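You operate a simulated robot arm through the tools that you are given. There is no shell and no other tool.

The job below is to be done with a simulated two-armed robot. You get a single attempt, and the scene is never put back.

## Task
Lock the return out and tension the slack belt to 95 N.
Fine: Turn the brass lock on and push the run button to try it before you open the hood cover. Wind the tension knob till the belt gauge shows 95 N, then shut the cover. The lock stays on. Keep hands and tools out of hood and mouth while the return is live or unlocked; work switches dry-handed; nip no finger; drop, topple, spoil nothing.

The check looks at the end state, three seconds after you hand in, the way a careful person would. Anything else that was tipped, shoved, dropped, spilled or broken makes it a failure. A push-on lid holds only when it is set on centred and level and pressed home; a screw cap is set on level and turned clockwise until tight.

## Robot
Two 7-joint arms with two-finger parallel grippers on one trunk, on a base that moves. Base frame: it is fixed to the floor where the robot stands at the start and does not move with it; the origin is under the middle of the robot, x ahead of it, y to its left, z up. Lengths are in mm, angles in rad, forces in N, time in s.
The left shoulder is at the start at [50, 177, 1129], the right one opposite. With the tool pointing down near the work surface each hand reaches from about 100 to 520 mm from the robot's upright axis, wherever it stands, measured 20 degrees to its own side. Places, roughly: brass lock [500, 0, 500]; hood cover [900, -100, 700]; isolator knob [500, 100, 500]; run button [600, 0, 600]; tension knob [700, 0, 700]; track knob [900, 0, 700]. Payload 3.43 kg a hand.
The TCP of each hand is the grasp point between the finger pads, 34 mm short of the fingertips. In the tool frame z runs along the fingers and y along their closing line. Largest opening 128 mm; finger width 24, thickness 12; the body of the gripper, 48 by 130 mm, starts 96 mm behind the TCP.
Orientation is that of the tool frame in the base frame, as a unit quaternion [w, x, y, z]. With the fingers straight down and closing along the base's y, the tool's x points along the base's -x, its y along +y and its z along -z.

## Interface
- The arms move only by the tool play_rows. It takes "left_targets", "right_targets" or both (then of equal length, played together; a hand with none holds still); each is a list of rows, each a list of 3 entries, a list of its own where there are three numbers: the turn, a rotation vector about the tool's x, y, z in rad, then the shift along the tool's x, y, z in mm, then the gripper command, from -1 (shut) to 1 (fully open), values between in proportion. In form: [[[wx, wy, wz], [dx, dy, dz], jaw], ...]. A call has 1 to 20 rows; each row is the pose to reach, as a shift and turn from the pose commanded when the call began, along the tool's axes at that moment. A row lasts 0.2 s, in which the tool goes at most 50 mm and 0.15 rad; a call with a longer step from one row to the next is refused whole, and so is a gripper value outside its range. Where a pose cannot be reached the arm comes as near as it can. A force on the tool above 90 N (or 10 N above the force at the start of the call, whichever is more), or a blocked arm, ends the call early, and 0.2 s more pass. The fingers move at their own pace (about 108 mm/s each) and stop on an object; they squeeze with about 20 N. The grip force told is the motor's: it shows also when the fingers shut on nothing. Time passes only in rows, and 0.2 s behind the last, so rows that repeat a pose let the fingers close. It gives the time, the measured TCP pose, the force on the tool (base axes), the opening and the grip force at its end, in the units of the frame above (readings bear some noise), with the torque about the TCP (base axes, N m) and any sound that the robot's microphone picked up.
- Cameras (640 x 400 px; columns grow to the right, rows downward): "scene" is now at [160.8, 2.8, 1313.2]; the picture's right is [-0.13, -0.99, 0.00], its down [-0.40, 0.05, -0.91] and it looks along [0.91, -0.12, -0.41] (base axes); focal length 214 px, centre (320, 200). "left" rides on the left gripper at [76, 11, -160] in its tool frame; the picture's right is [-0.15, 0.99, 0.00], its down [-0.88, -0.13, -0.46] and it looks along [-0.45, -0.07, 0.89] (tool axes); focal length 234 px, centre (320, 200). "right" rides on the right gripper at [76, -11, -160] in its tool frame; the picture's right is [0.15, 0.99, 0.00], its down [-0.88, 0.13, -0.46] and it looks along [-0.45, 0.07, 0.89] (tool axes); focal length 234 px, centre (320, 200). There is no depth. A picture from a camera that has moved, and an enlarged one, comes with that camera's place and axes in the base frame and with its lens. The place of the scene camera against the robot may be out by one fixed shift of up to 25 mm in any direction.
- get_image(camera): a new picture of that camera. No time passes.
- move_column(by): slides the trunk up (or, below 0, down) by that many mm; the arms and the scene camera ride with it, the base frame stays. It gives what a move gives, with no picture.
- base_move(legs): drives the robot by 1 to 6 legs, each [ahead, turn to the left] in mm and rad, along the robot's own axes; the way and the turn of a leg run together, so that a leg with both is an arc; at most 1500 mm and 3.142 rad a leg. The arms and the cameras ride along, it lands a little off, and it stops where it bumps. It gives what a move gives.
- pan_tilt(pan, tilt): turns the head with the scene camera to pan (to the left, within 1.396 rad either way) and tilt (down, from -0.506 to 1.204), counted from straight ahead of the robot. It gives what a move gives.
- inspect(camera, box): a new picture of the part [left, top, right, bottom] of that camera's present view, enlarged. No time passes.
- hand_in(): hands the job in; it is judged then, once.

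Nothing tells you exact positions but the pictures and the camera data. Unless the task says otherwise, let go and move clear before handing in.

The tools are called after "Request:" as a command line: name --argument value ..., lists and objects as JSON in quotes. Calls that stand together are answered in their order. play_rows: Moves the arms, as the interface text tells. Its arguments: {"type":"object","properties":{"left_targets":{"type":"array"},"right_targets":{"type":"array"}},"required":[]} The other tools are called the same way: move_column (by) moves the trunk up or down; base_move (legs) drives the base; pan_tilt (pan, tilt) turns the head that bears the scene camera; get_image (camera) takes a picture; inspect (camera, box) takes an enlarged picture of a part of a camera's view; hand_in () hands the job in.

At the start:

```text
time: 0.0
left_eef_pos: [419.9, 135.4, 1317.4]
left_tcp_rot: [0.001, 0.0, 1.0, 0.0]
left_force: [0.0, -0.8, -0.8]
left_moment: [-0.03, 0.0, 0.03]
left_finger_gap: 127.9
left_grasp_force: 0.1
right_eef_pos: [350.2, -125.3, 1333.2]
right_tcp_rot: [0.001, 0.0, 1.0, 0.0]
right_force: [0.1, 0.7, -1.1]
right_moment: [-0.02, -0.01, 0.0]
right_finger_gap: 127.9
right_grasp_force: 0.1
trunk travel left (down, up): [-301.0, 101.0]
robot x, y, heading: [-1.0, 1.9, 0.003]
head pan, tilt (commanded): [-0.133, 0.417]
```

scene: 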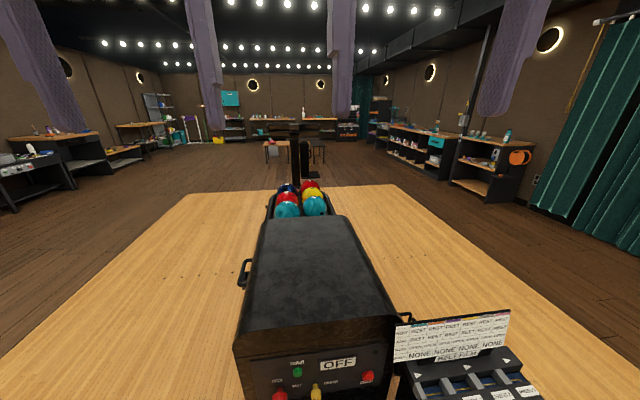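
right: 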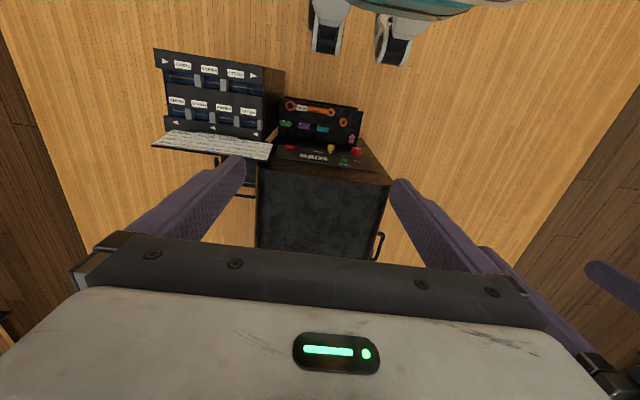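
left: 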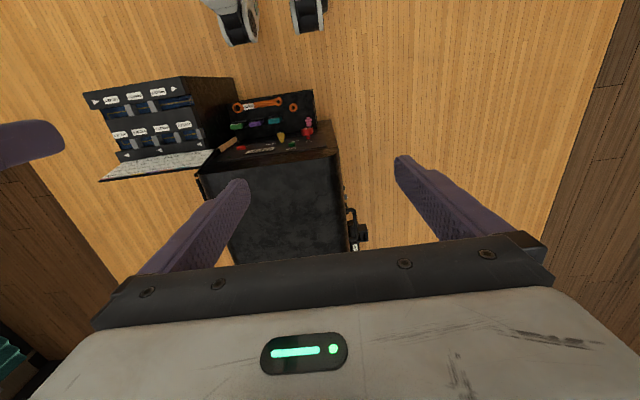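

I see a bowling ball return machine ahead with a black hood, a control panel on its near face, and a score desk or rack to the right. I'll tilt the head down and look closer before moving anything.

Request:
pan_tilt --pan -0.1 --tilt 0.9

Request:
get_image --camera "scene"

Request:
inspect --camera "right" --box '[140, 30, 400, 270]'

Request:
inspect --camera "left" --box '[80, 70, 380, 270]'

```text
time: 0.9
left_eef_pos: [419.4, 135.7, 1317.1]
left_tcp_rot: [0.001, -0.001, 1.0, 0.0]
left_force: [-0.7, -0.4, 0.3]
left_moment: [0.03, 0.03, 0.02]
left_finger_gap: 127.8
left_grasp_force: 0.1
right_eef_pos: [350.9, -125.1, 1334.5]
right_tcp_rot: [0.001, 0.0, 1.0, 0.0]
right_force: [0.4, 0.3, 0.2]
right_moment: [0.02, -0.03, 0.01]
right_finger_gap: 127.9
right_grasp_force: 0.2
trunk travel left (down, up): [-301.0, 101.0]
robot x, y, heading: [0.9, 1.4, -0.002]
head pan, tilt (commanded): [-0.099, 0.901]
```

```text
taken
camera scene: at [144.3, 7.5, 1271.8], right [-0.1, -1.0, 0.0], down [-0.78, 0.08, -0.62], along [0.62, -0.06, -0.78], focal length 214 px, centre (320, 200)
```

scene: 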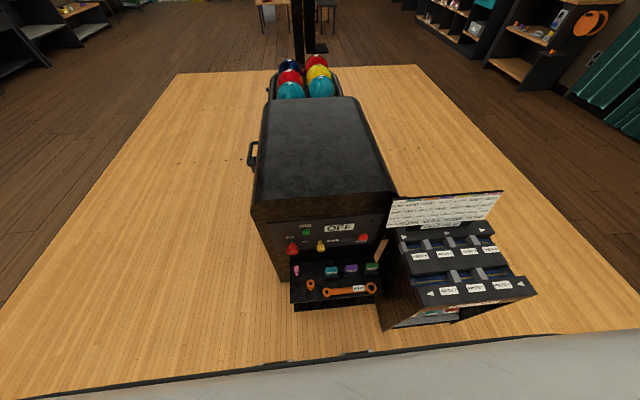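

```text
1.67 times, centred on (270, 150) of right
camera zoom: at [276.0, -136.5, 1492.8], right [-0.15, 0.99, 0.0], down [0.88, 0.13, 0.46], along [0.45, 0.07, -0.89], focal length 390 px, centre (403, 283)
```

zoom: 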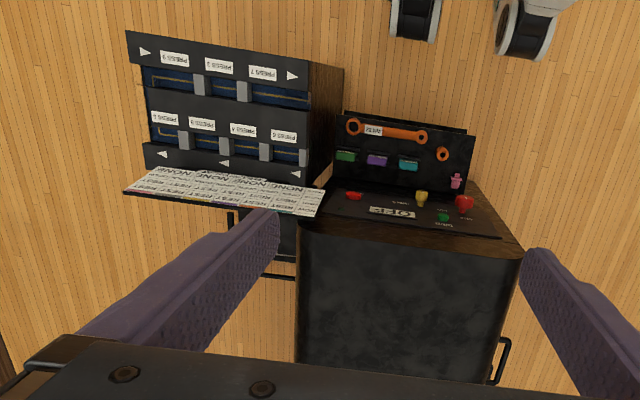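

```text
2.00 times, centred on (230, 170) of left
camera zoom: at [342.8, 146.9, 1476.8], right [0.14, 0.99, 0.0], down [0.88, -0.13, 0.46], along [0.45, -0.07, -0.89], focal length 468 px, centre (500, 260)
```

zoom: 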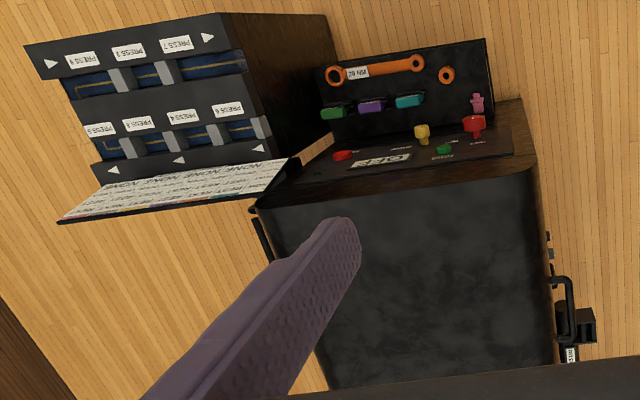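

The return stands just ahead, its sloped panel holding a red knob, a yellow lock, a green lamp and button, and an OFF display; below is a tool ledge. I'll zoom in on each to read the labels.

Request:
inspect --camera "scene" --box '[260, 200, 400, 310]'

Request:
inspect --camera "scene" --box '[370, 180, 550, 330]'

Request:
inspect --camera "scene" --box '[385, 185, 510, 235]'

Request:
inspect --camera "scene" --box '[230, 40, 390, 210]'

```text
3.64 times, centred on (330, 255) of scene
camera zoom: at [144.3, 7.5, 1271.8], right [-0.1, -1.0, 0.0], down [-0.78, 0.08, -0.62], along [0.62, -0.06, -0.78], focal length 780 px, centre (284, 0)
```

zoom: 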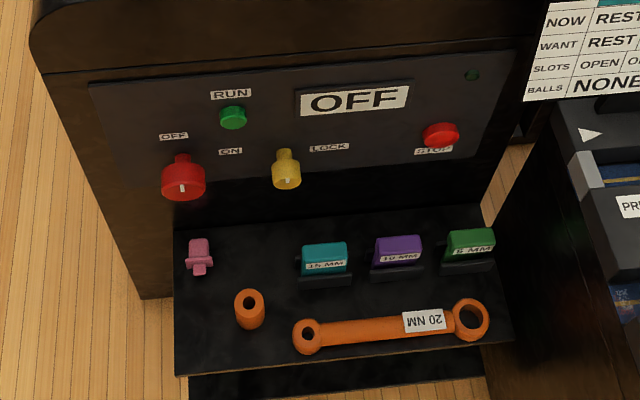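

```text
2.67 times, centred on (460, 255) of scene
camera zoom: at [144.3, 7.5, 1271.8], right [-0.1, -1.0, 0.0], down [-0.78, 0.08, -0.62], along [0.62, -0.06, -0.78], focal length 572 px, centre (-53, 53)
```

zoom: 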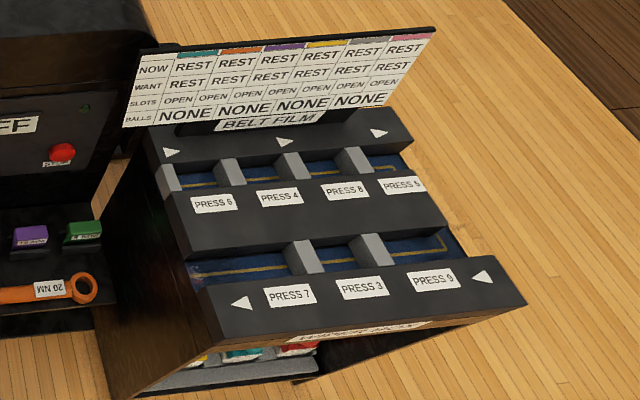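

```text
5.12 times, centred on (448, 210) of scene
camera zoom: at [144.3, 7.5, 1271.8], right [-0.1, -1.0, 0.0], down [-0.78, 0.08, -0.62], along [0.62, -0.06, -0.78], focal length 1098 px, centre (-333, 149)
```

zoom: 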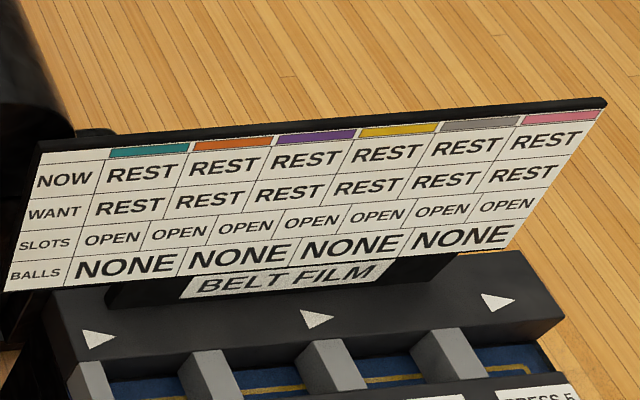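

```text
2.35 times, centred on (310, 125) of scene
camera zoom: at [144.3, 7.5, 1271.8], right [-0.1, -1.0, 0.0], down [-0.78, 0.08, -0.62], along [0.62, -0.06, -0.78], focal length 505 px, centre (344, 376)
```

zoom: 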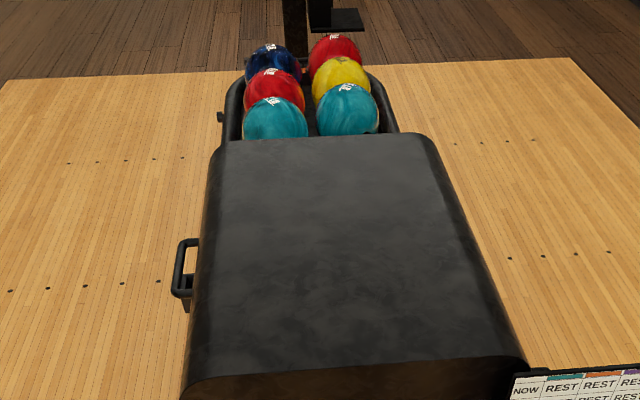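

I'll look closer at the panel from the arm cameras and at the item by the side handle.

Request:
inspect --camera "left" --box '[330, 190, 400, 260]'

Request:
inspect --camera "left" --box '[215, 85, 345, 165]'

Request:
inspect --camera "right" --box '[265, 90, 395, 180]'

Request:
inspect --camera "scene" --box '[270, 215, 330, 265]'

Request:
inspect --camera "scene" --box '[400, 270, 500, 330]'

```text
5.71 times, centred on (365, 225) of left
camera zoom: at [342.8, 146.9, 1476.8], right [0.14, 0.99, 0.0], down [0.88, -0.13, 0.46], along [0.45, -0.07, -0.89], focal length 1338 px, centre (63, 57)
```

zoom: 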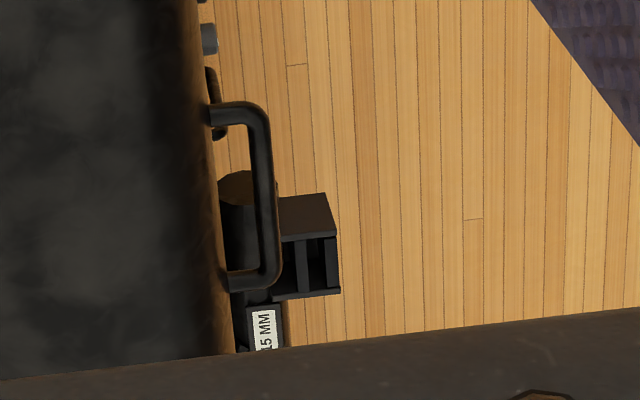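

```text
4.92 times, centred on (280, 125) of left
camera zoom: at [342.8, 146.9, 1476.8], right [0.14, 0.99, 0.0], down [0.88, -0.13, 0.46], along [0.45, -0.07, -0.89], focal length 1153 px, centre (517, 569)
```

zoom: 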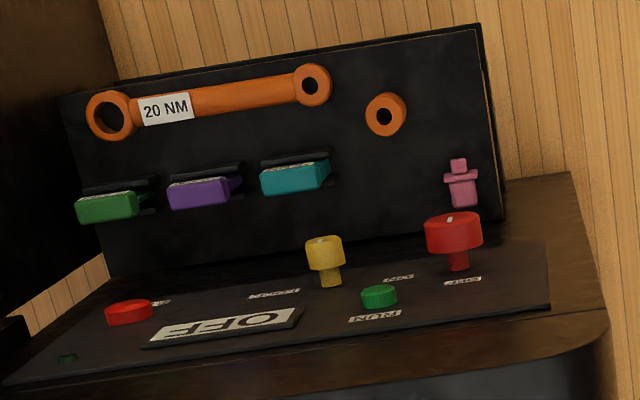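

```text
4.44 times, centred on (330, 135) of right
camera zoom: at [276.0, -136.5, 1492.8], right [-0.15, 0.99, 0.0], down [0.88, 0.13, 0.46], along [0.45, 0.07, -0.89], focal length 1041 px, centre (276, 489)
```

zoom: 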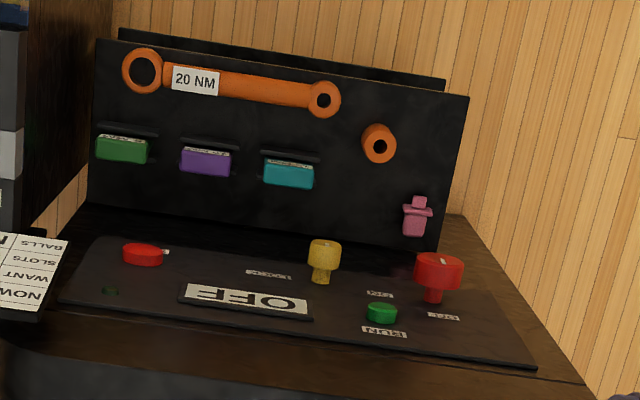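

```text
8.00 times, centred on (300, 240) of scene
camera zoom: at [144.3, 7.5, 1271.8], right [-0.1, -1.0, 0.0], down [-0.78, 0.08, -0.62], along [0.62, -0.06, -0.78], focal length 1716 px, centre (480, -120)
```

zoom: 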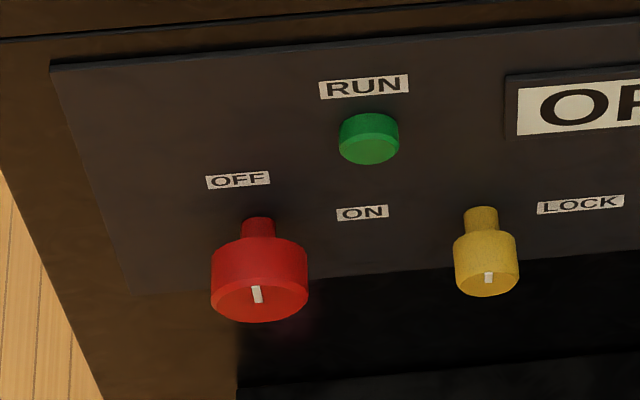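

```text
6.40 times, centred on (450, 300) of scene
camera zoom: at [144.3, 7.5, 1271.8], right [-0.1, -1.0, 0.0], down [-0.78, 0.08, -0.62], along [0.62, -0.06, -0.78], focal length 1373 px, centre (-512, -440)
```

zoom: 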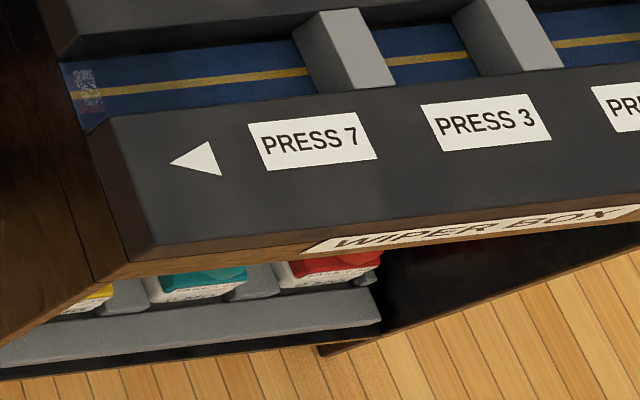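

The panel is a vertical face: isolator knob about (517, 63, 484) pointing at OFF, brass lock about (519, -48, 475), RUN button about (545, 4, 577). I'll lower the trunk so the hands can reach the panel horizontally, then look again.

Request:
move_column --by -250

Request:
get_image --camera "scene"

Request:
inspect --camera "scene" --box '[250, 200, 400, 330]'

```text
time: 3.5
left_eef_pos: [418.7, 135.1, 1068.1]
left_tcp_rot: [0.0, -0.001, 1.0, -0.001]
left_force: [0.0, -0.1, 0.4]
left_moment: [0.0, 0.0, -0.01]
left_finger_gap: 127.9
left_grasp_force: 0.1
right_eef_pos: [350.9, -124.7, 1083.8]
right_tcp_rot: [0.001, 0.0, 1.0, -0.001]
right_force: [0.0, -0.3, -0.2]
right_moment: [-0.01, -0.01, 0.0]
right_finger_gap: 128.1
right_grasp_force: 0.0
trunk travel left (down, up): [-51.0, 351.0]
robot x, y, heading: [-2.3, 0.2, 0.002]
head pan, tilt (commanded): [-0.099, 0.901]
```

```text
taken
camera scene: at [144.3, 7.5, 1021.8], right [-0.1, -1.0, 0.0], down [-0.78, 0.08, -0.62], along [0.62, -0.06, -0.78], focal length 214 px, centre (320, 200)
```

scene: 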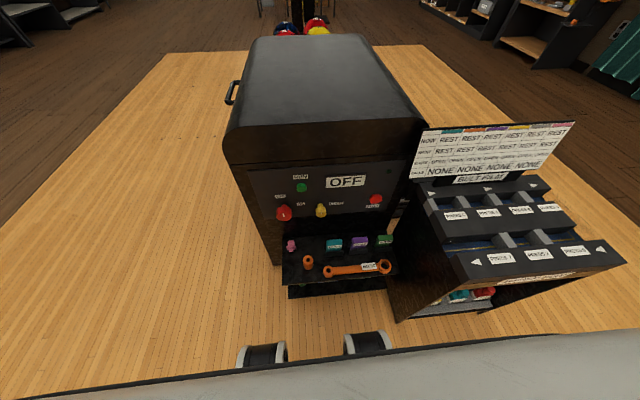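

```text
3.08 times, centred on (325, 265) of scene
camera zoom: at [144.3, 7.5, 1021.8], right [-0.1, -1.0, 0.0], down [-0.78, 0.08, -0.62], along [0.62, -0.06, -0.78], focal length 660 px, centre (305, 0)
```

zoom: 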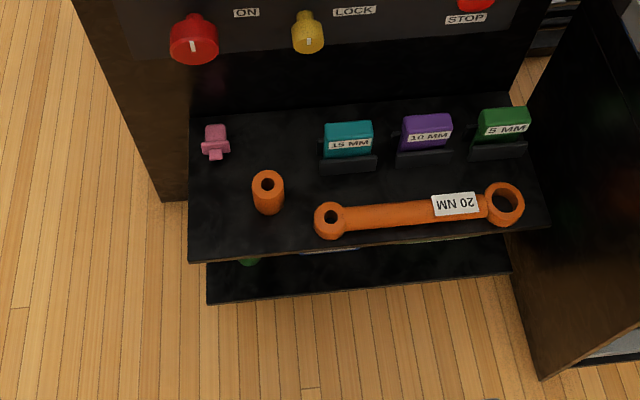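

The shelf under the panel carries loose tools, so I'll stay above it. I'll turn the right hand to point forward at the panel, moving slightly ahead and down while still clear of everything.

Request:
play_rows --right_targets '[[[0, -0.13, 0], [-8, 5, 10], 0], [[0, -0.26, 0], [-16, 10, 20], 0], [[0, -0.39, 0], [-24, 15, 30], 0], [[0, -0.52, 0], [-32, 20, 40], 0], [[0, -0.65, 0], [-40, 25, 55], 0], [[0, -0.78, 0], [-48, 30, 70], 0], [[0, -0.91, 0], [-56, 35, 85], 0], [[0, -1.04, 0], [-64, 40, 100], 0], [[0, -1.17, 0], [-72, 45, 115], 0], [[0, -1.3, 0], [-80, 50, 130], 0], [[0, -1.43, 0], [-88, 55, 145], 0], [[0, -1.5708, 0], [-96, 60, 160], 0]]'

Request:
get_image --camera "right"

Request:
get_image --camera "scene"

```text
time: 6.1
left_eef_pos: [419.6, 134.9, 1067.9]
left_tcp_rot: [0.001, -0.001, 1.0, -0.001]
left_force: [0.7, -0.5, -0.1]
left_moment: [0.02, 0.01, -0.01]
left_finger_gap: 127.8
left_grasp_force: 0.0
right_eef_pos: [447.2, -64.2, 924.0]
right_tcp_rot: [0.708, 0.0, 0.706, 0.001]
right_force: [-0.2, 0.6, -0.3]
right_moment: [0.01, -0.03, -0.04]
right_finger_gap: 63.9
right_grasp_force: 0.1
trunk travel left (down, up): [-51.0, 351.0]
robot x, y, heading: [-0.4, -0.6, -0.002]
head pan, tilt (commanded): [-0.099, 0.901]
```

```text
taken
camera right: at [288.6, -75.7, 847.5], right [0.0, 0.99, -0.14], down [-0.46, 0.13, 0.88], along [0.89, 0.07, 0.45], focal length 234 px, centre (320, 200)
```

right: 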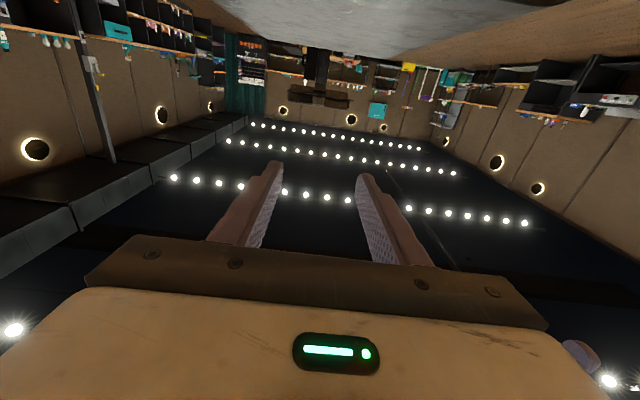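

```text
taken
camera scene: at [144.3, 7.6, 1021.8], right [-0.1, -1.0, 0.0], down [-0.78, 0.08, -0.62], along [0.62, -0.06, -0.78], focal length 214 px, centre (320, 200)
```

scene: 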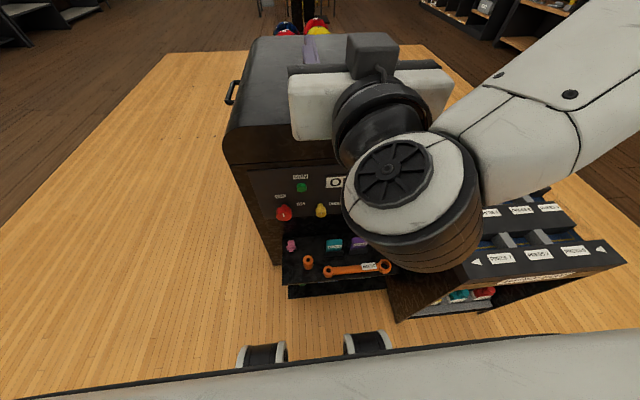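

The right hand now points forward. I'll lower it in front of the panel, staying back from the knobs, for a close look.

Request:
play_rows --right_targets '[[[0, 0, 0], [45, 0, -8], 0], [[0, 0, 0], [90, 0, -16], 0], [[0, 0, 0], [135, 0, -24], 0], [[0, 0, 0], [180, 0, -30], 0], [[0, 0, 0], [225, 0, -30], 0], [[0, 0, 0], [270, 0, -30], 0], [[0, 0, 0], [315, 0, -30], 0], [[0, 0, 0], [360, 0, -30], 0], [[0, 0, 0], [360, 0, -30], 0]]'

Request:
get_image --camera "right"

Request:
get_image --camera "scene"

```text
time: 8.1
left_eef_pos: [419.6, 134.6, 1067.4]
left_tcp_rot: [0.0, -0.002, 1.0, -0.001]
left_force: [0.1, 0.3, 0.5]
left_moment: [0.01, 0.0, -0.03]
left_finger_gap: 127.8
left_grasp_force: 0.0
right_eef_pos: [469.6, -9.0, 620.7]
right_tcp_rot: [0.707, -0.001, 0.708, 0.0]
right_force: [-0.4, 0.7, 0.2]
right_moment: [0.0, 0.0, 0.04]
right_finger_gap: 63.9
right_grasp_force: 0.1
right hand out of reach, approached as far as the arm can: row 5, 6, 7, 8, 9
trunk travel left (down, up): [-51.0, 351.0]
robot x, y, heading: [-1.9, 0.5, 0.001]
head pan, tilt (commanded): [-0.099, 0.901]
```

```text
taken
camera right: at [310.7, -20.4, 544.6], right [0.0, 0.99, -0.15], down [-0.45, 0.13, 0.88], along [0.89, 0.07, 0.45], focal length 234 px, centre (320, 200)
```

right: 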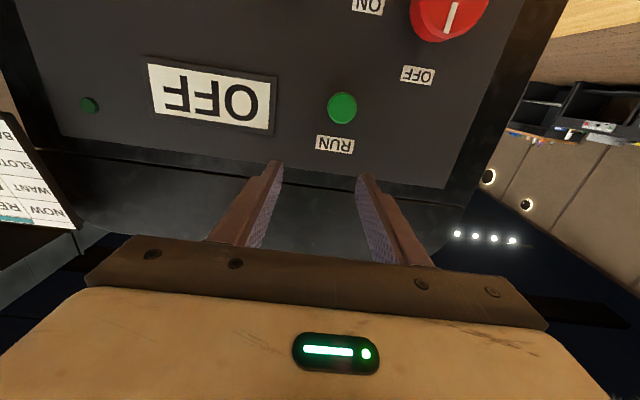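

```text
taken
camera scene: at [144.5, 7.4, 1021.7], right [-0.1, -1.0, 0.0], down [-0.78, 0.08, -0.62], along [0.62, -0.06, -0.78], focal length 214 px, centre (320, 200)
```

scene: 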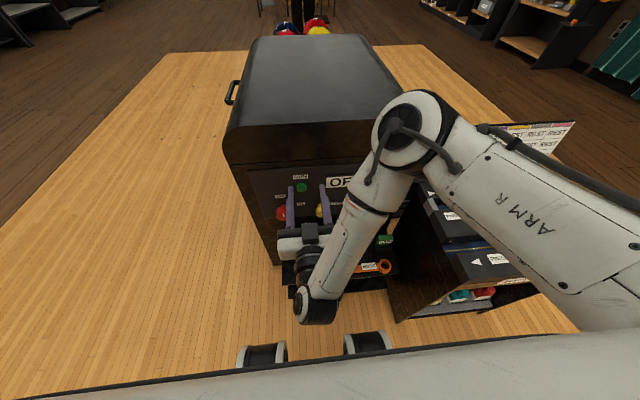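

The target was out of reach this near, so the hand stopped at (470, -9, 621), clear of the panel. I'll zoom in on the isolator's pointer, then back the base off for reach.

Request:
inspect --camera "right" --box '[300, 0, 500, 160]'

Request:
inspect --camera "scene" --box '[225, 150, 385, 310]'

```text
2.50 times, centred on (400, 80) of right
camera zoom: at [310.7, -20.4, 544.6], right [0.0, 0.99, -0.15], down [-0.45, 0.13, 0.88], along [0.89, 0.07, 0.45], focal length 585 px, centre (120, 500)
```

zoom: 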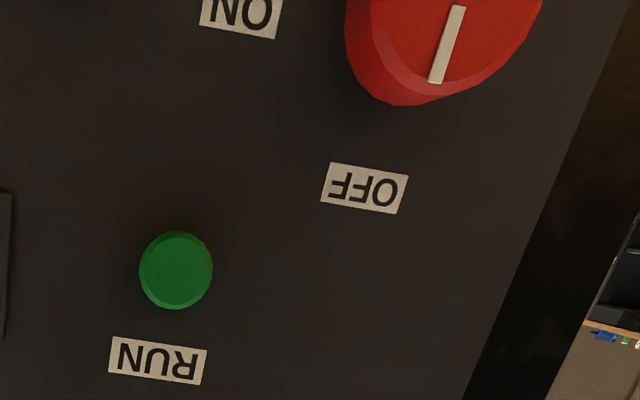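

```text
2.50 times, centred on (305, 230) of scene
camera zoom: at [144.5, 7.4, 1021.7], right [-0.1, -1.0, 0.0], down [-0.78, 0.08, -0.62], along [0.62, -0.06, -0.78], focal length 536 px, centre (358, 125)
```

zoom: 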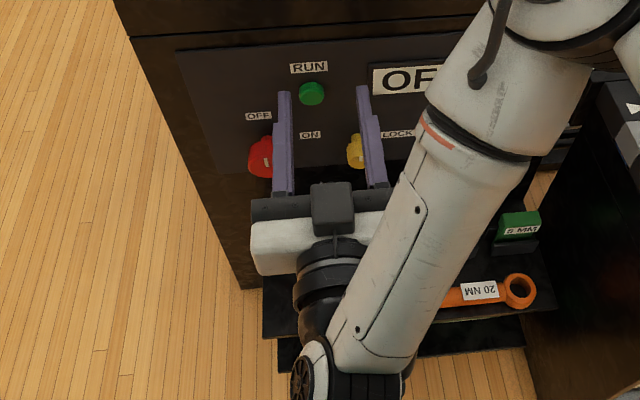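

The isolator's mark points at OFF, matching the OFF display. I'll back the base 200 mm so the right hand has room to work the panel horizontally.

Request:
base_move --legs '[[-200, 0]]'

Request:
play_rows --right_targets '[[[0, 0, 0], [0, 0, 0], 0]]'

Request:
get_image --camera "scene"

Request:
get_image --camera "right"

```text
time: 9.7
left_eef_pos: [222.8, 133.6, 1067.0]
left_tcp_rot: [0.001, 0.001, 1.0, -0.001]
left_force: [-1.0, -0.3, -0.9]
left_moment: [0.0, -0.01, -0.01]
left_finger_gap: 127.9
left_grasp_force: 0.0
right_eef_pos: [271.7, -10.6, 620.3]
right_tcp_rot: [0.706, 0.003, 0.708, -0.003]
right_force: [-0.8, 0.6, 0.1]
right_moment: [0.01, 0.01, 0.03]
right_finger_gap: 64.2
right_grasp_force: 0.0
trunk travel left (down, up): [-51.0, 351.0]
robot x, y, heading: [-196.3, 1.5, -0.007]
head pan, tilt (commanded): [-0.099, 0.901]
```

```text
time: 10.1
left_eef_pos: [222.2, 134.9, 1067.1]
left_tcp_rot: [0.001, 0.001, 1.0, -0.001]
left_force: [-0.5, 0.0, 0.0]
left_moment: [0.01, -0.01, -0.03]
left_finger_gap: 127.9
left_grasp_force: 0.0
right_eef_pos: [272.3, -11.3, 619.9]
right_tcp_rot: [0.706, 0.002, 0.709, -0.002]
right_force: [0.0, 0.8, 0.4]
right_moment: [0.02, 0.01, -0.03]
right_finger_gap: 64.1
right_grasp_force: 0.0
trunk travel left (down, up): [-51.0, 351.0]
robot x, y, heading: [-197.4, 0.6, -0.004]
head pan, tilt (commanded): [-0.099, 0.901]
```

```text
taken
camera scene: at [-53.3, 7.3, 1021.8], right [-0.1, -0.99, 0.0], down [-0.78, 0.08, -0.62], along [0.62, -0.06, -0.78], focal length 214 px, centre (320, 200)
```

scene: 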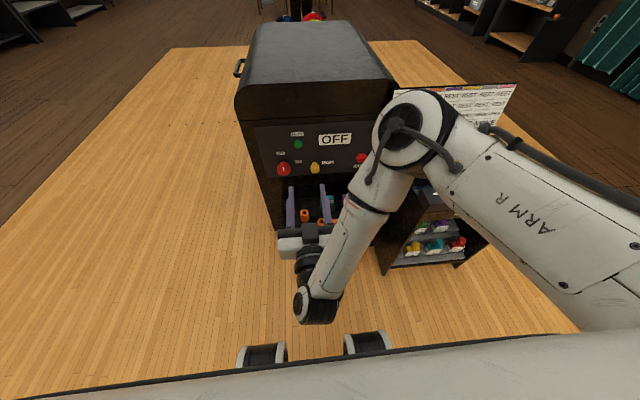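

```text
taken
camera right: at [112.9, -21.2, 545.0], right [0.01, 0.99, -0.15], down [-0.45, 0.13, 0.88], along [0.89, 0.06, 0.45], focal length 234 px, centre (320, 200)
```

right: 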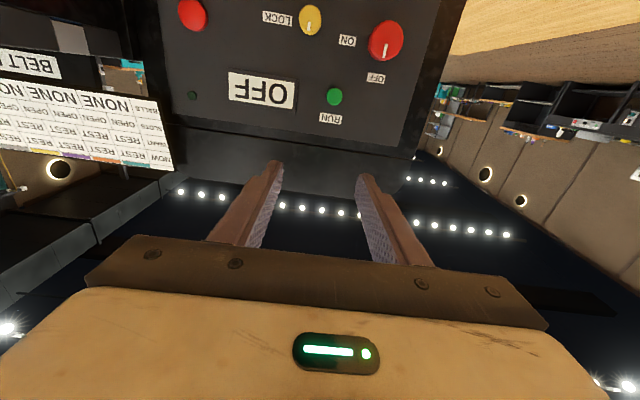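

Now I have a full view of the panel. I'll enlarge it to fix positions precisely.

Request:
inspect --camera "right" --box '[240, 0, 440, 125]'

Request:
inspect --camera "scene" --box '[240, 110, 390, 210]'

```text
3.20 times, centred on (340, 62) of right
camera zoom: at [112.9, -21.2, 545.0], right [0.01, 0.99, -0.15], down [-0.45, 0.13, 0.88], along [0.89, 0.06, 0.45], focal length 749 px, centre (256, 640)
```

zoom: 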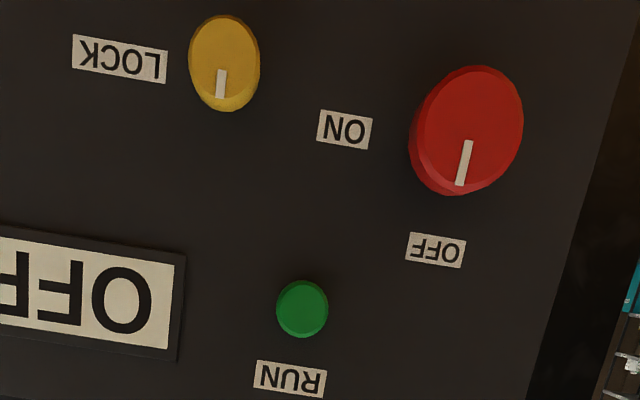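

```text
4.00 times, centred on (315, 160) of scene
camera zoom: at [-53.3, 7.3, 1021.8], right [-0.1, -0.99, 0.0], down [-0.78, 0.08, -0.62], along [0.62, -0.06, -0.78], focal length 858 px, centre (340, 360)
```

zoom: 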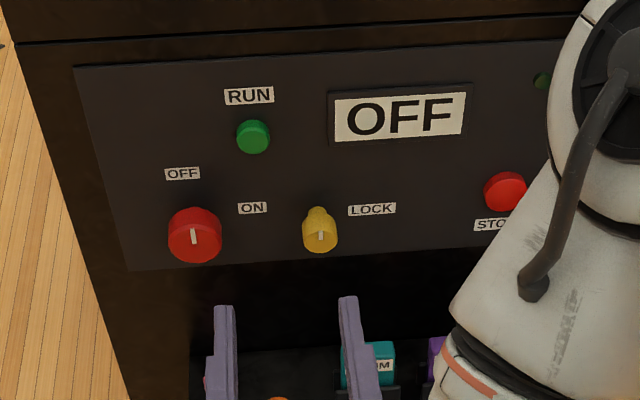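

Both knob marks point up: isolator at OFF, lock not yet at LOCK (which lies a quarter turn clockwise). I'll bring the right hand in front of the lock, still about 45 mm short of it, jaws half open.

Request:
play_rows --right_targets '[[[0, 0, 0], [25, -6, 15], 0], [[0, 0, 0], [50, -12, 40], 0], [[0, 0, 0], [75, -19, 75], 0], [[0, 0, 0], [100, -25, 110], 0], [[0, 0, 0], [125, -31, 140], 0], [[0, 0, 0], [146, -37, 168], 0], [[0, 0, 0], [146, -37, 168], 0]]'

Request:
get_image --camera "right"

Request:
get_image --camera "scene"

```text
time: 11.7
left_eef_pos: [222.0, 132.7, 1067.5]
left_tcp_rot: [0.001, 0.001, 1.0, -0.001]
left_force: [-0.5, 0.3, 0.2]
left_moment: [0.01, -0.02, -0.01]
left_finger_gap: 128.3
left_grasp_force: 0.2
right_eef_pos: [425.4, 20.4, 571.2]
right_tcp_rot: [0.679, 0.029, 0.733, -0.028]
right_force: [0.4, 0.0, -0.2]
right_moment: [0.0, -0.01, -0.02]
right_finger_gap: 63.9
right_grasp_force: 0.0
right hand out of reach, approached as far as the arm can: row 1, 2, 3, 4, 5, 6, 7
trunk travel left (down, up): [-51.0, 351.0]
robot x, y, heading: [-195.9, 1.6, -0.007]
head pan, tilt (commanded): [-0.099, 0.901]
```

```text
taken
camera right: at [261.5, 22.0, 507.3], right [0.07, 0.99, -0.15], down [-0.37, 0.16, 0.91], along [0.92, -0.01, 0.38], focal length 234 px, centre (320, 200)
```

right: 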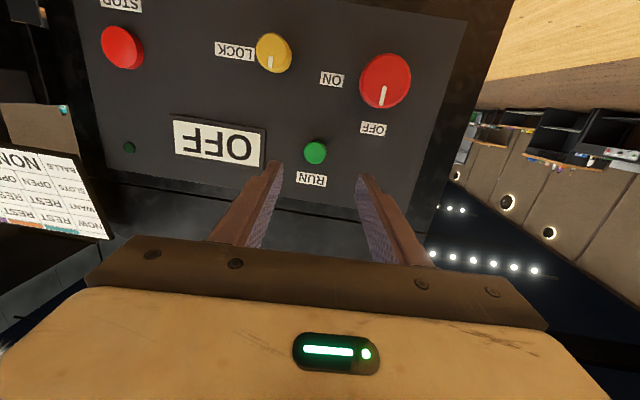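

```text
taken
camera scene: at [-53.2, 7.3, 1021.8], right [-0.1, -0.99, 0.0], down [-0.78, 0.08, -0.62], along [0.62, -0.06, -0.78], focal length 214 px, centre (320, 200)
```

scene: 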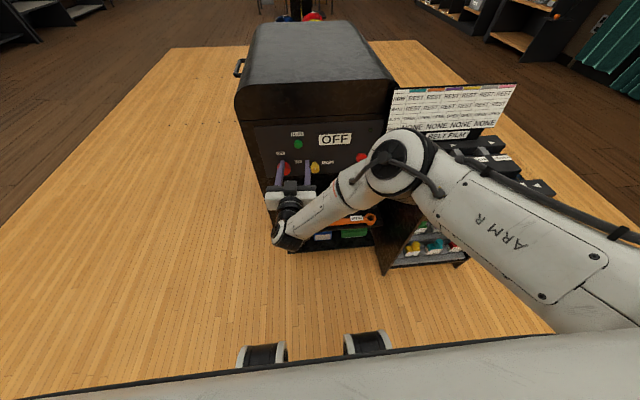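

That low horizontal pose is beyond the wrist's limit, so I'll instead pitch the fingers about 40° downward, which suits the arm and still grips the knob square. First I'll pull back slightly and tilt the hand.

Request:
play_rows --right_targets '[[[0, 0.1, 0], [-5, -10, -8], 0], [[0, 0.2, 0], [-10, -20, -16], 0], [[0, 0.3, 0], [-15, -30, -24], 0], [[0, 0.4, 0], [-20, -40, -30], 0], [[0, 0.5, 0], [-20, -50, -30], 0], [[0, 0.6, 0], [-20, -60, -30], 0], [[0, 0.65, 0], [-20, -68, -30], 0]]'

Request:
get_image --camera "right"

```text
time: 13.3
left_eef_pos: [222.3, 134.3, 1067.9]
left_tcp_rot: [0.0, 0.0, 1.0, -0.002]
left_force: [-0.4, 1.0, 0.2]
left_moment: [-0.02, 0.01, -0.03]
left_finger_gap: 128.0
left_grasp_force: 0.1
right_eef_pos: [387.5, -42.9, 593.0]
right_tcp_rot: [0.409, 0.036, 0.912, -0.017]
right_force: [0.1, -0.3, -0.1]
right_moment: [0.0, -0.02, -0.01]
right_finger_gap: 64.3
right_grasp_force: 0.0
trunk travel left (down, up): [-51.0, 351.0]
robot x, y, heading: [-192.5, -1.0, -0.005]
head pan, tilt (commanded): [-0.099, 0.901]
```

```text
taken
camera right: at [218.2, -39.7, 642.4], right [-0.02, 0.99, -0.11], down [0.26, 0.11, 0.96], along [0.97, -0.01, -0.26], focal length 234 px, centre (320, 200)
```

right: 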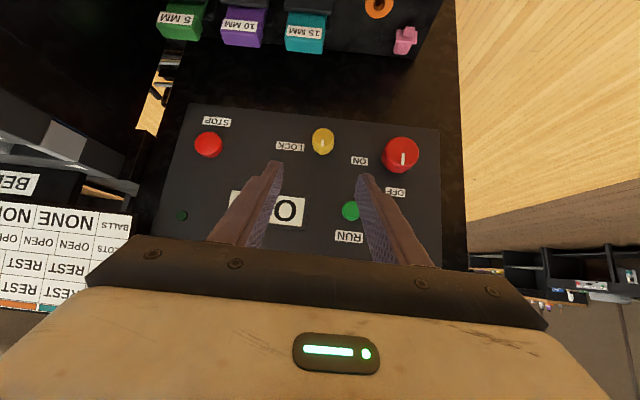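

The pitched pose works; the lock reads about (519, -48, 475) again. I'll straighten the yaw and come to a standoff about 75 mm short of the lock.

Request:
play_rows --right_targets '[[[-0.02, 0, -0.018], [13, 0, 35], 0], [[-0.04, 0, -0.036], [26, 0, 70], 0], [[-0.06, 0, -0.053], [38.4, -0.7, 104.3], 0], [[-0.06, 0, -0.053], [38.4, -0.7, 104.3], 0]]'

Request:
get_image --camera "right"

Request:
get_image --camera "scene"

```text
time: 14.3
left_eef_pos: [222.6, 133.9, 1067.6]
left_tcp_rot: [0.001, 0.0, 1.0, -0.001]
left_force: [0.2, -0.6, 0.4]
left_moment: [-0.03, -0.01, 0.04]
left_finger_gap: 128.3
left_grasp_force: 0.0
right_eef_pos: [440.0, -47.9, 498.4]
right_tcp_rot: [0.409, 0.0, 0.913, -0.001]
right_force: [0.4, -0.2, -1.0]
right_moment: [0.01, -0.03, -0.01]
right_finger_gap: 64.2
right_grasp_force: 0.1
trunk travel left (down, up): [-51.0, 351.0]
robot x, y, heading: [-197.2, -2.7, 0.001]
head pan, tilt (commanded): [-0.099, 0.901]
```

```text
taken
camera right: at [271.7, -58.4, 547.1], right [-0.1, 0.99, -0.11], down [0.25, 0.13, 0.96], along [0.96, 0.07, -0.26], focal length 234 px, centre (320, 200)
```

right: 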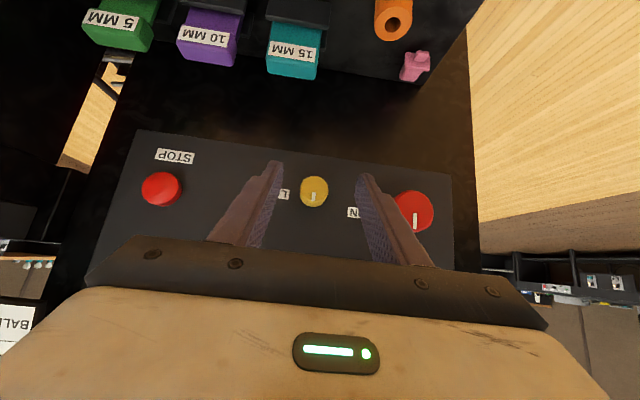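

```text
taken
camera scene: at [-53.2, 7.3, 1021.8], right [-0.1, -0.99, 0.0], down [-0.78, 0.08, -0.62], along [0.62, -0.06, -0.78], focal length 214 px, centre (320, 200)
```

scene: 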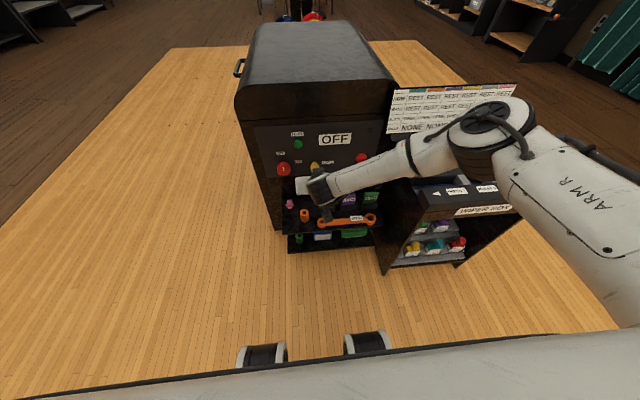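

The hand is centred in front of the lock. Before gripping I'll rehearse the quarter-turn in free air to be sure the arm can make it without its elbow nearing the score stand.

Request:
play_rows --right_targets '[[[-0.095, 0, 0.107], [0.2, -3.6, 0.2], 0], [[-0.191, 0, 0.214], [0.8, -7.1, 0.7], 0], [[-0.286, 0, 0.32], [1.7, -10.4, 1.5], 0], [[-0.382, 0, 0.427], [3.0, -13.5, 2.7], 0], [[-0.477, 0, 0.534], [4.6, -16.4, 4.1], 0], [[-0.572, 0, 0.641], [6.4, -18.9, 5.8], 0]]'

Request:
get_image --camera "scene"

```text
time: 15.7
left_eef_pos: [222.1, 133.7, 1066.8]
left_tcp_rot: [0.0, 0.001, 1.0, -0.001]
left_force: [-0.5, 0.7, 0.5]
left_moment: [-0.03, -0.02, 0.0]
left_finger_gap: 128.1
left_grasp_force: 0.2
right_eef_pos: [441.6, -68.3, 487.2]
right_tcp_rot: [0.374, 0.171, 0.829, 0.379]
right_force: [-0.9, 0.4, -1.0]
right_moment: [0.01, 0.0, 0.01]
right_finger_gap: 64.0
right_grasp_force: 0.0
right hand out of reach, approached as far as the arm can: row 3
trunk travel left (down, up): [-51.0, 351.0]
robot x, y, heading: [-195.1, -1.4, -0.005]
head pan, tilt (commanded): [-0.099, 0.901]
```

```text
taken
camera scene: at [-53.3, 7.3, 1021.8], right [-0.1, -0.99, 0.0], down [-0.78, 0.08, -0.62], along [0.62, -0.06, -0.78], focal length 214 px, centre (320, 200)
```

scene: 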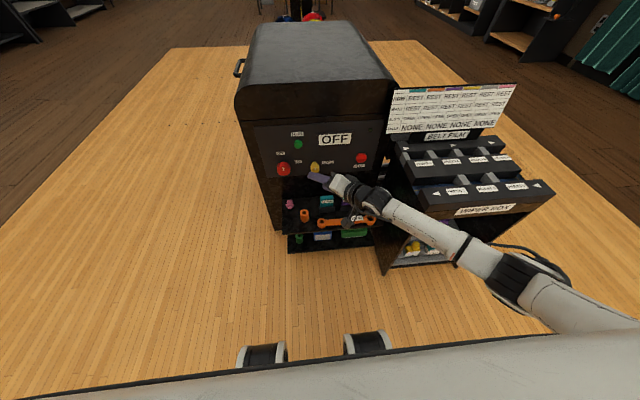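

The arm rearranged its elbow but arrived fine with no contact. I'll finish rehearsing the rest of the quarter turn.

Request:
play_rows --right_targets '[[[-0.095, 0, 0.107], [0.2, -3.6, 0.2], 0], [[-0.191, 0, 0.214], [0.8, -7.1, 0.7], 0], [[-0.286, 0, 0.32], [1.7, -10.4, 1.5], 0], [[-0.382, 0, 0.427], [3.0, -13.5, 2.7], 0], [[-0.477, 0, 0.534], [4.6, -16.4, 4.1], 0]]'

Request:
get_image --camera "scene"

Request:
get_image --camera "right"

Request:
get_image --camera "left"

```text
time: 16.9
left_eef_pos: [223.0, 134.4, 1068.0]
left_tcp_rot: [0.0, 0.001, 1.0, 0.0]
left_force: [-0.1, 0.5, 0.0]
left_moment: [-0.02, -0.02, 0.01]
left_finger_gap: 128.1
left_grasp_force: 0.1
right_eef_pos: [440.8, -73.3, 469.9]
right_tcp_rot: [0.29, 0.29, 0.644, 0.646]
right_force: [0.5, -0.3, 0.4]
right_moment: [0.02, -0.02, 0.03]
right_finger_gap: 63.8
right_grasp_force: 0.0
trunk travel left (down, up): [-51.0, 351.0]
robot x, y, heading: [-198.6, -0.3, -0.008]
head pan, tilt (commanded): [-0.099, 0.901]
```

```text
taken
camera scene: at [-53.3, 7.4, 1021.8], right [-0.1, -0.99, 0.0], down [-0.78, 0.08, -0.62], along [0.62, -0.06, -0.78], focal length 214 px, centre (320, 200)
```

scene: 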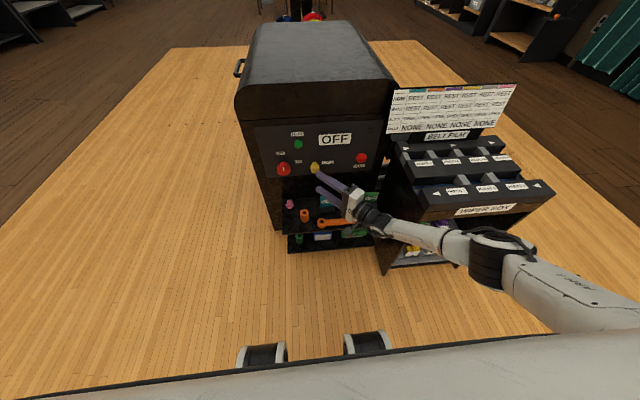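

```text
taken
camera right: at [272.3, -122.2, 457.6], right [-0.1, 0.1, 0.99], down [0.24, -0.96, 0.13], along [0.96, 0.25, 0.07], focal length 234 px, centre (320, 200)
```

right: 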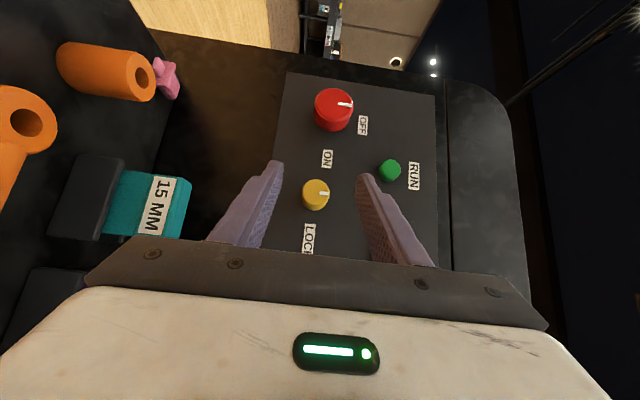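

```text
taken
camera left: at [145.8, 146.1, 1226.8], right [0.15, 0.99, 0.0], down [0.88, -0.13, 0.46], along [0.45, -0.07, -0.89], focal length 234 px, centre (320, 200)
```

left: 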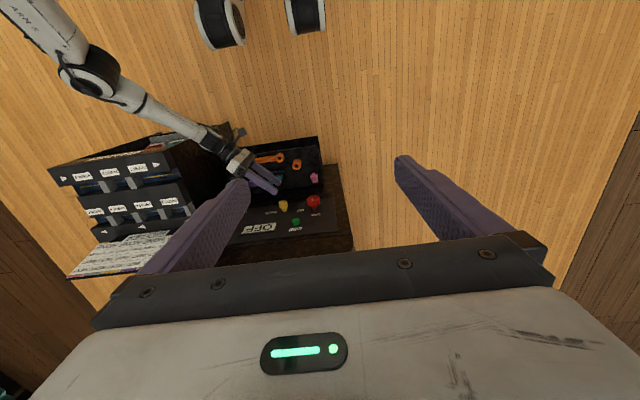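

The turned pose is reached cleanly with the elbow low. I'll rotate back in this arm configuration to see how far it goes smoothly, so the real turn can be done without an elbow flip.

Request:
play_rows --right_targets '[[[0.095, 0, -0.107], [0.2, 3.6, 0.2], 0], [[0.191, 0, -0.214], [0.8, 7.1, 0.7], 0], [[0.286, 0, -0.32], [1.7, 10.4, 1.5], 0], [[0.382, 0, -0.427], [3.0, 13.5, 2.7], 0], [[0.477, 0, -0.534], [4.6, 16.4, 4.1], 0], [[0.572, 0, -0.641], [6.4, 18.9, 5.8], 0], [[0.668, 0, -0.748], [8.6, 21.1, 7.7], 0], [[0.763, 0, -0.855], [10.9, 22.8, 9.8], 0], [[0.858, 0, -0.961], [13.4, 24, 12], 0]]'

Request:
get_image --camera "scene"

Request:
get_image --camera "right"

```text
time: 19.1
left_eef_pos: [221.7, 135.7, 1068.3]
left_tcp_rot: [0.001, 0.0, 1.0, -0.002]
left_force: [0.4, 0.4, -0.6]
left_moment: [-0.04, -0.02, 0.0]
left_finger_gap: 128.0
left_grasp_force: 0.1
right_eef_pos: [455.5, -46.9, 521.6]
right_tcp_rot: [0.419, 0.08, 0.892, 0.151]
right_force: [0.1, 0.3, -0.6]
right_moment: [0.05, -0.07, -0.03]
right_finger_gap: 63.7
right_grasp_force: 0.0
right hand out of reach, approached as far as the arm can: row 8
trunk travel left (down, up): [-51.0, 351.0]
robot x, y, heading: [-197.9, 1.8, -0.002]
head pan, tilt (commanded): [-0.099, 0.901]
stopped in row 9 (right hand): the arm was blocked; the commanded pose is now the measured one
```

```text
taken
camera scene: at [-53.4, 7.8, 1021.8], right [-0.1, -0.99, 0.0], down [-0.78, 0.08, -0.62], along [0.62, -0.06, -0.78], focal length 214 px, centre (320, 200)
```

scene: 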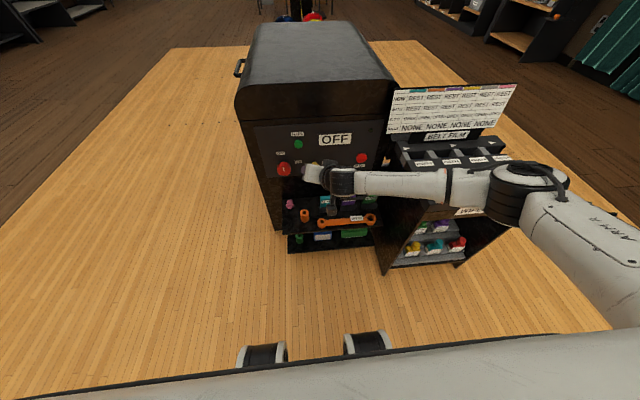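

```text
taken
camera right: at [285.1, -69.4, 558.8], right [-0.08, 0.97, 0.23], down [0.21, -0.21, 0.96], along [0.97, 0.12, -0.19], focal length 234 px, centre (320, 200)
```

right: 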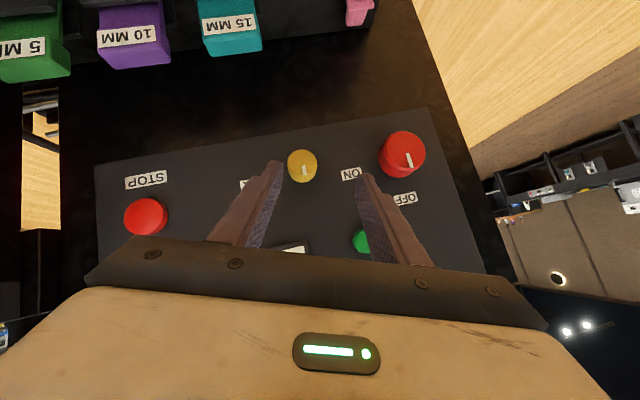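

The elbow switches sides around 25° of twist, so I'll do the lock's quarter turn in two shorter twists within the comfortable range (about 43° to 90°). Moving to the start angle in front of the lock now.

Request:
play_rows --right_targets '[[[-0.09, 0.014, 0.098], [12, -7, 0], 0], [[-0.18, 0.028, 0.197], [24, -15, 5], 0], [[-0.277, 0.0415, 0.2985], [36.2, -22.4, 10.2], 0], [[-0.277, 0.0415, 0.2985], [36.2, -22.4, 10.2], 0]]'

Request:
get_image --camera "right"

Request:
get_image --camera "scene"

```text
time: 20.1
left_eef_pos: [222.2, 134.4, 1067.5]
left_tcp_rot: [0.001, 0.0, 1.0, -0.001]
left_force: [-0.2, -0.2, 0.1]
left_moment: [0.0, 0.0, 0.0]
left_finger_gap: 127.9
left_grasp_force: 0.0
right_eef_pos: [438.7, -57.0, 478.9]
right_tcp_rot: [0.379, 0.151, 0.85, 0.334]
right_force: [0.7, 0.9, -0.6]
right_moment: [0.02, 0.02, 0.0]
right_finger_gap: 63.8
right_grasp_force: 0.0
right hand out of reach, approached as far as the arm can: row 1
trunk travel left (down, up): [-51.0, 351.0]
robot x, y, heading: [-200.2, 0.2, -0.005]
head pan, tilt (commanded): [-0.099, 0.901]
```

```text
taken
camera right: at [270.2, -99.5, 507.6], right [-0.1, 0.8, 0.6], down [0.25, -0.56, 0.79], along [0.96, 0.22, -0.15], focal length 234 px, centre (320, 200)
```

right: 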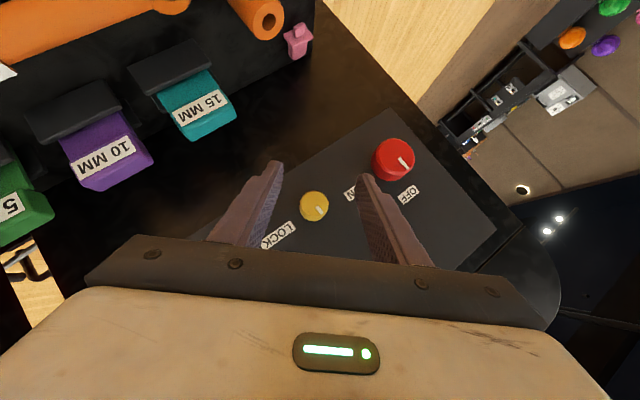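

```text
taken
camera scene: at [-53.1, 7.6, 1021.8], right [-0.1, -0.99, 0.0], down [-0.78, 0.08, -0.62], along [0.62, -0.06, -0.78], focal length 214 px, centre (320, 200)
```

scene: 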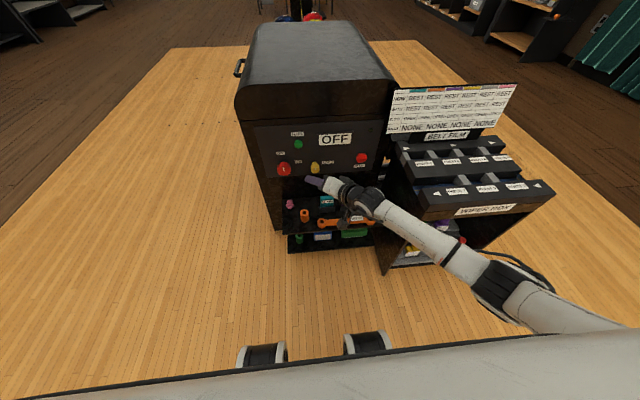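

The lock sits centred between the fingers. I'll advance straight in 75 mm with jaws open, then check before closing.

Request:
play_rows --right_targets '[[[0, 0, 0], [-17, 0.5, 18], 0], [[0, 0, 0], [-34, 1, 37], 0], [[0, 0, 0], [-44, 1.3, 48], 0], [[0, 0, 0], [-51, 1.5, 55], 0], [[0, 0, 0], [-51, 1.5, 55], 0]]'

Request:
get_image --camera "right"

Request:
inspect --camera "scene" --box '[250, 110, 400, 220]'

```text
time: 21.3
left_eef_pos: [222.4, 134.3, 1067.8]
left_tcp_rot: [0.001, 0.0, 1.0, -0.001]
left_force: [0.2, 1.1, 0.5]
left_moment: [-0.03, 0.01, 0.0]
left_finger_gap: 128.0
left_grasp_force: 0.1
right_eef_pos: [515.4, -55.9, 480.1]
right_tcp_rot: [0.378, 0.15, 0.85, 0.334]
right_force: [-0.3, -0.6, 0.1]
right_moment: [0.03, 0.0, -0.01]
right_finger_gap: 64.1
right_grasp_force: 0.0
trunk travel left (down, up): [-51.0, 351.0]
robot x, y, heading: [-196.8, 3.4, -0.006]
head pan, tilt (commanded): [-0.099, 0.901]
```

```text
taken
camera right: at [345.6, -98.5, 509.4], right [-0.1, 0.8, 0.6], down [0.25, -0.56, 0.79], along [0.96, 0.22, -0.15], focal length 234 px, centre (320, 200)
```

right: 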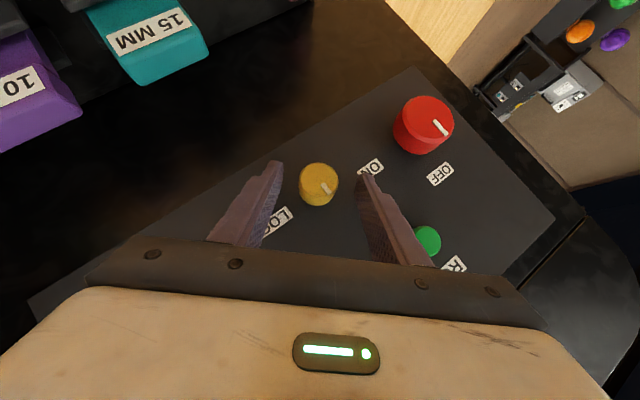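

```text
3.64 times, centred on (325, 165) of scene
camera zoom: at [-53.2, 7.6, 1021.8], right [-0.1, -0.99, 0.0], down [-0.78, 0.08, -0.62], along [0.62, -0.06, -0.78], focal length 780 px, centre (302, 327)
```

zoom: 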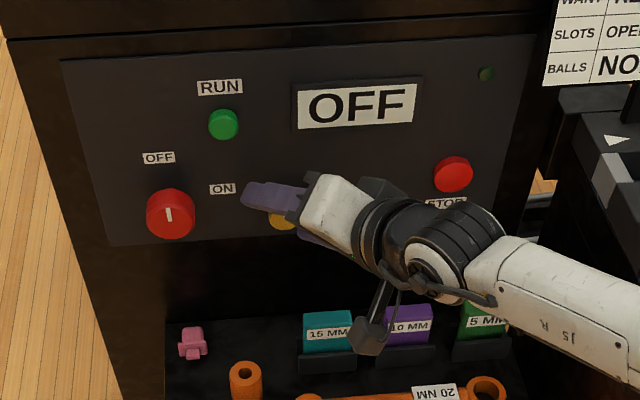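

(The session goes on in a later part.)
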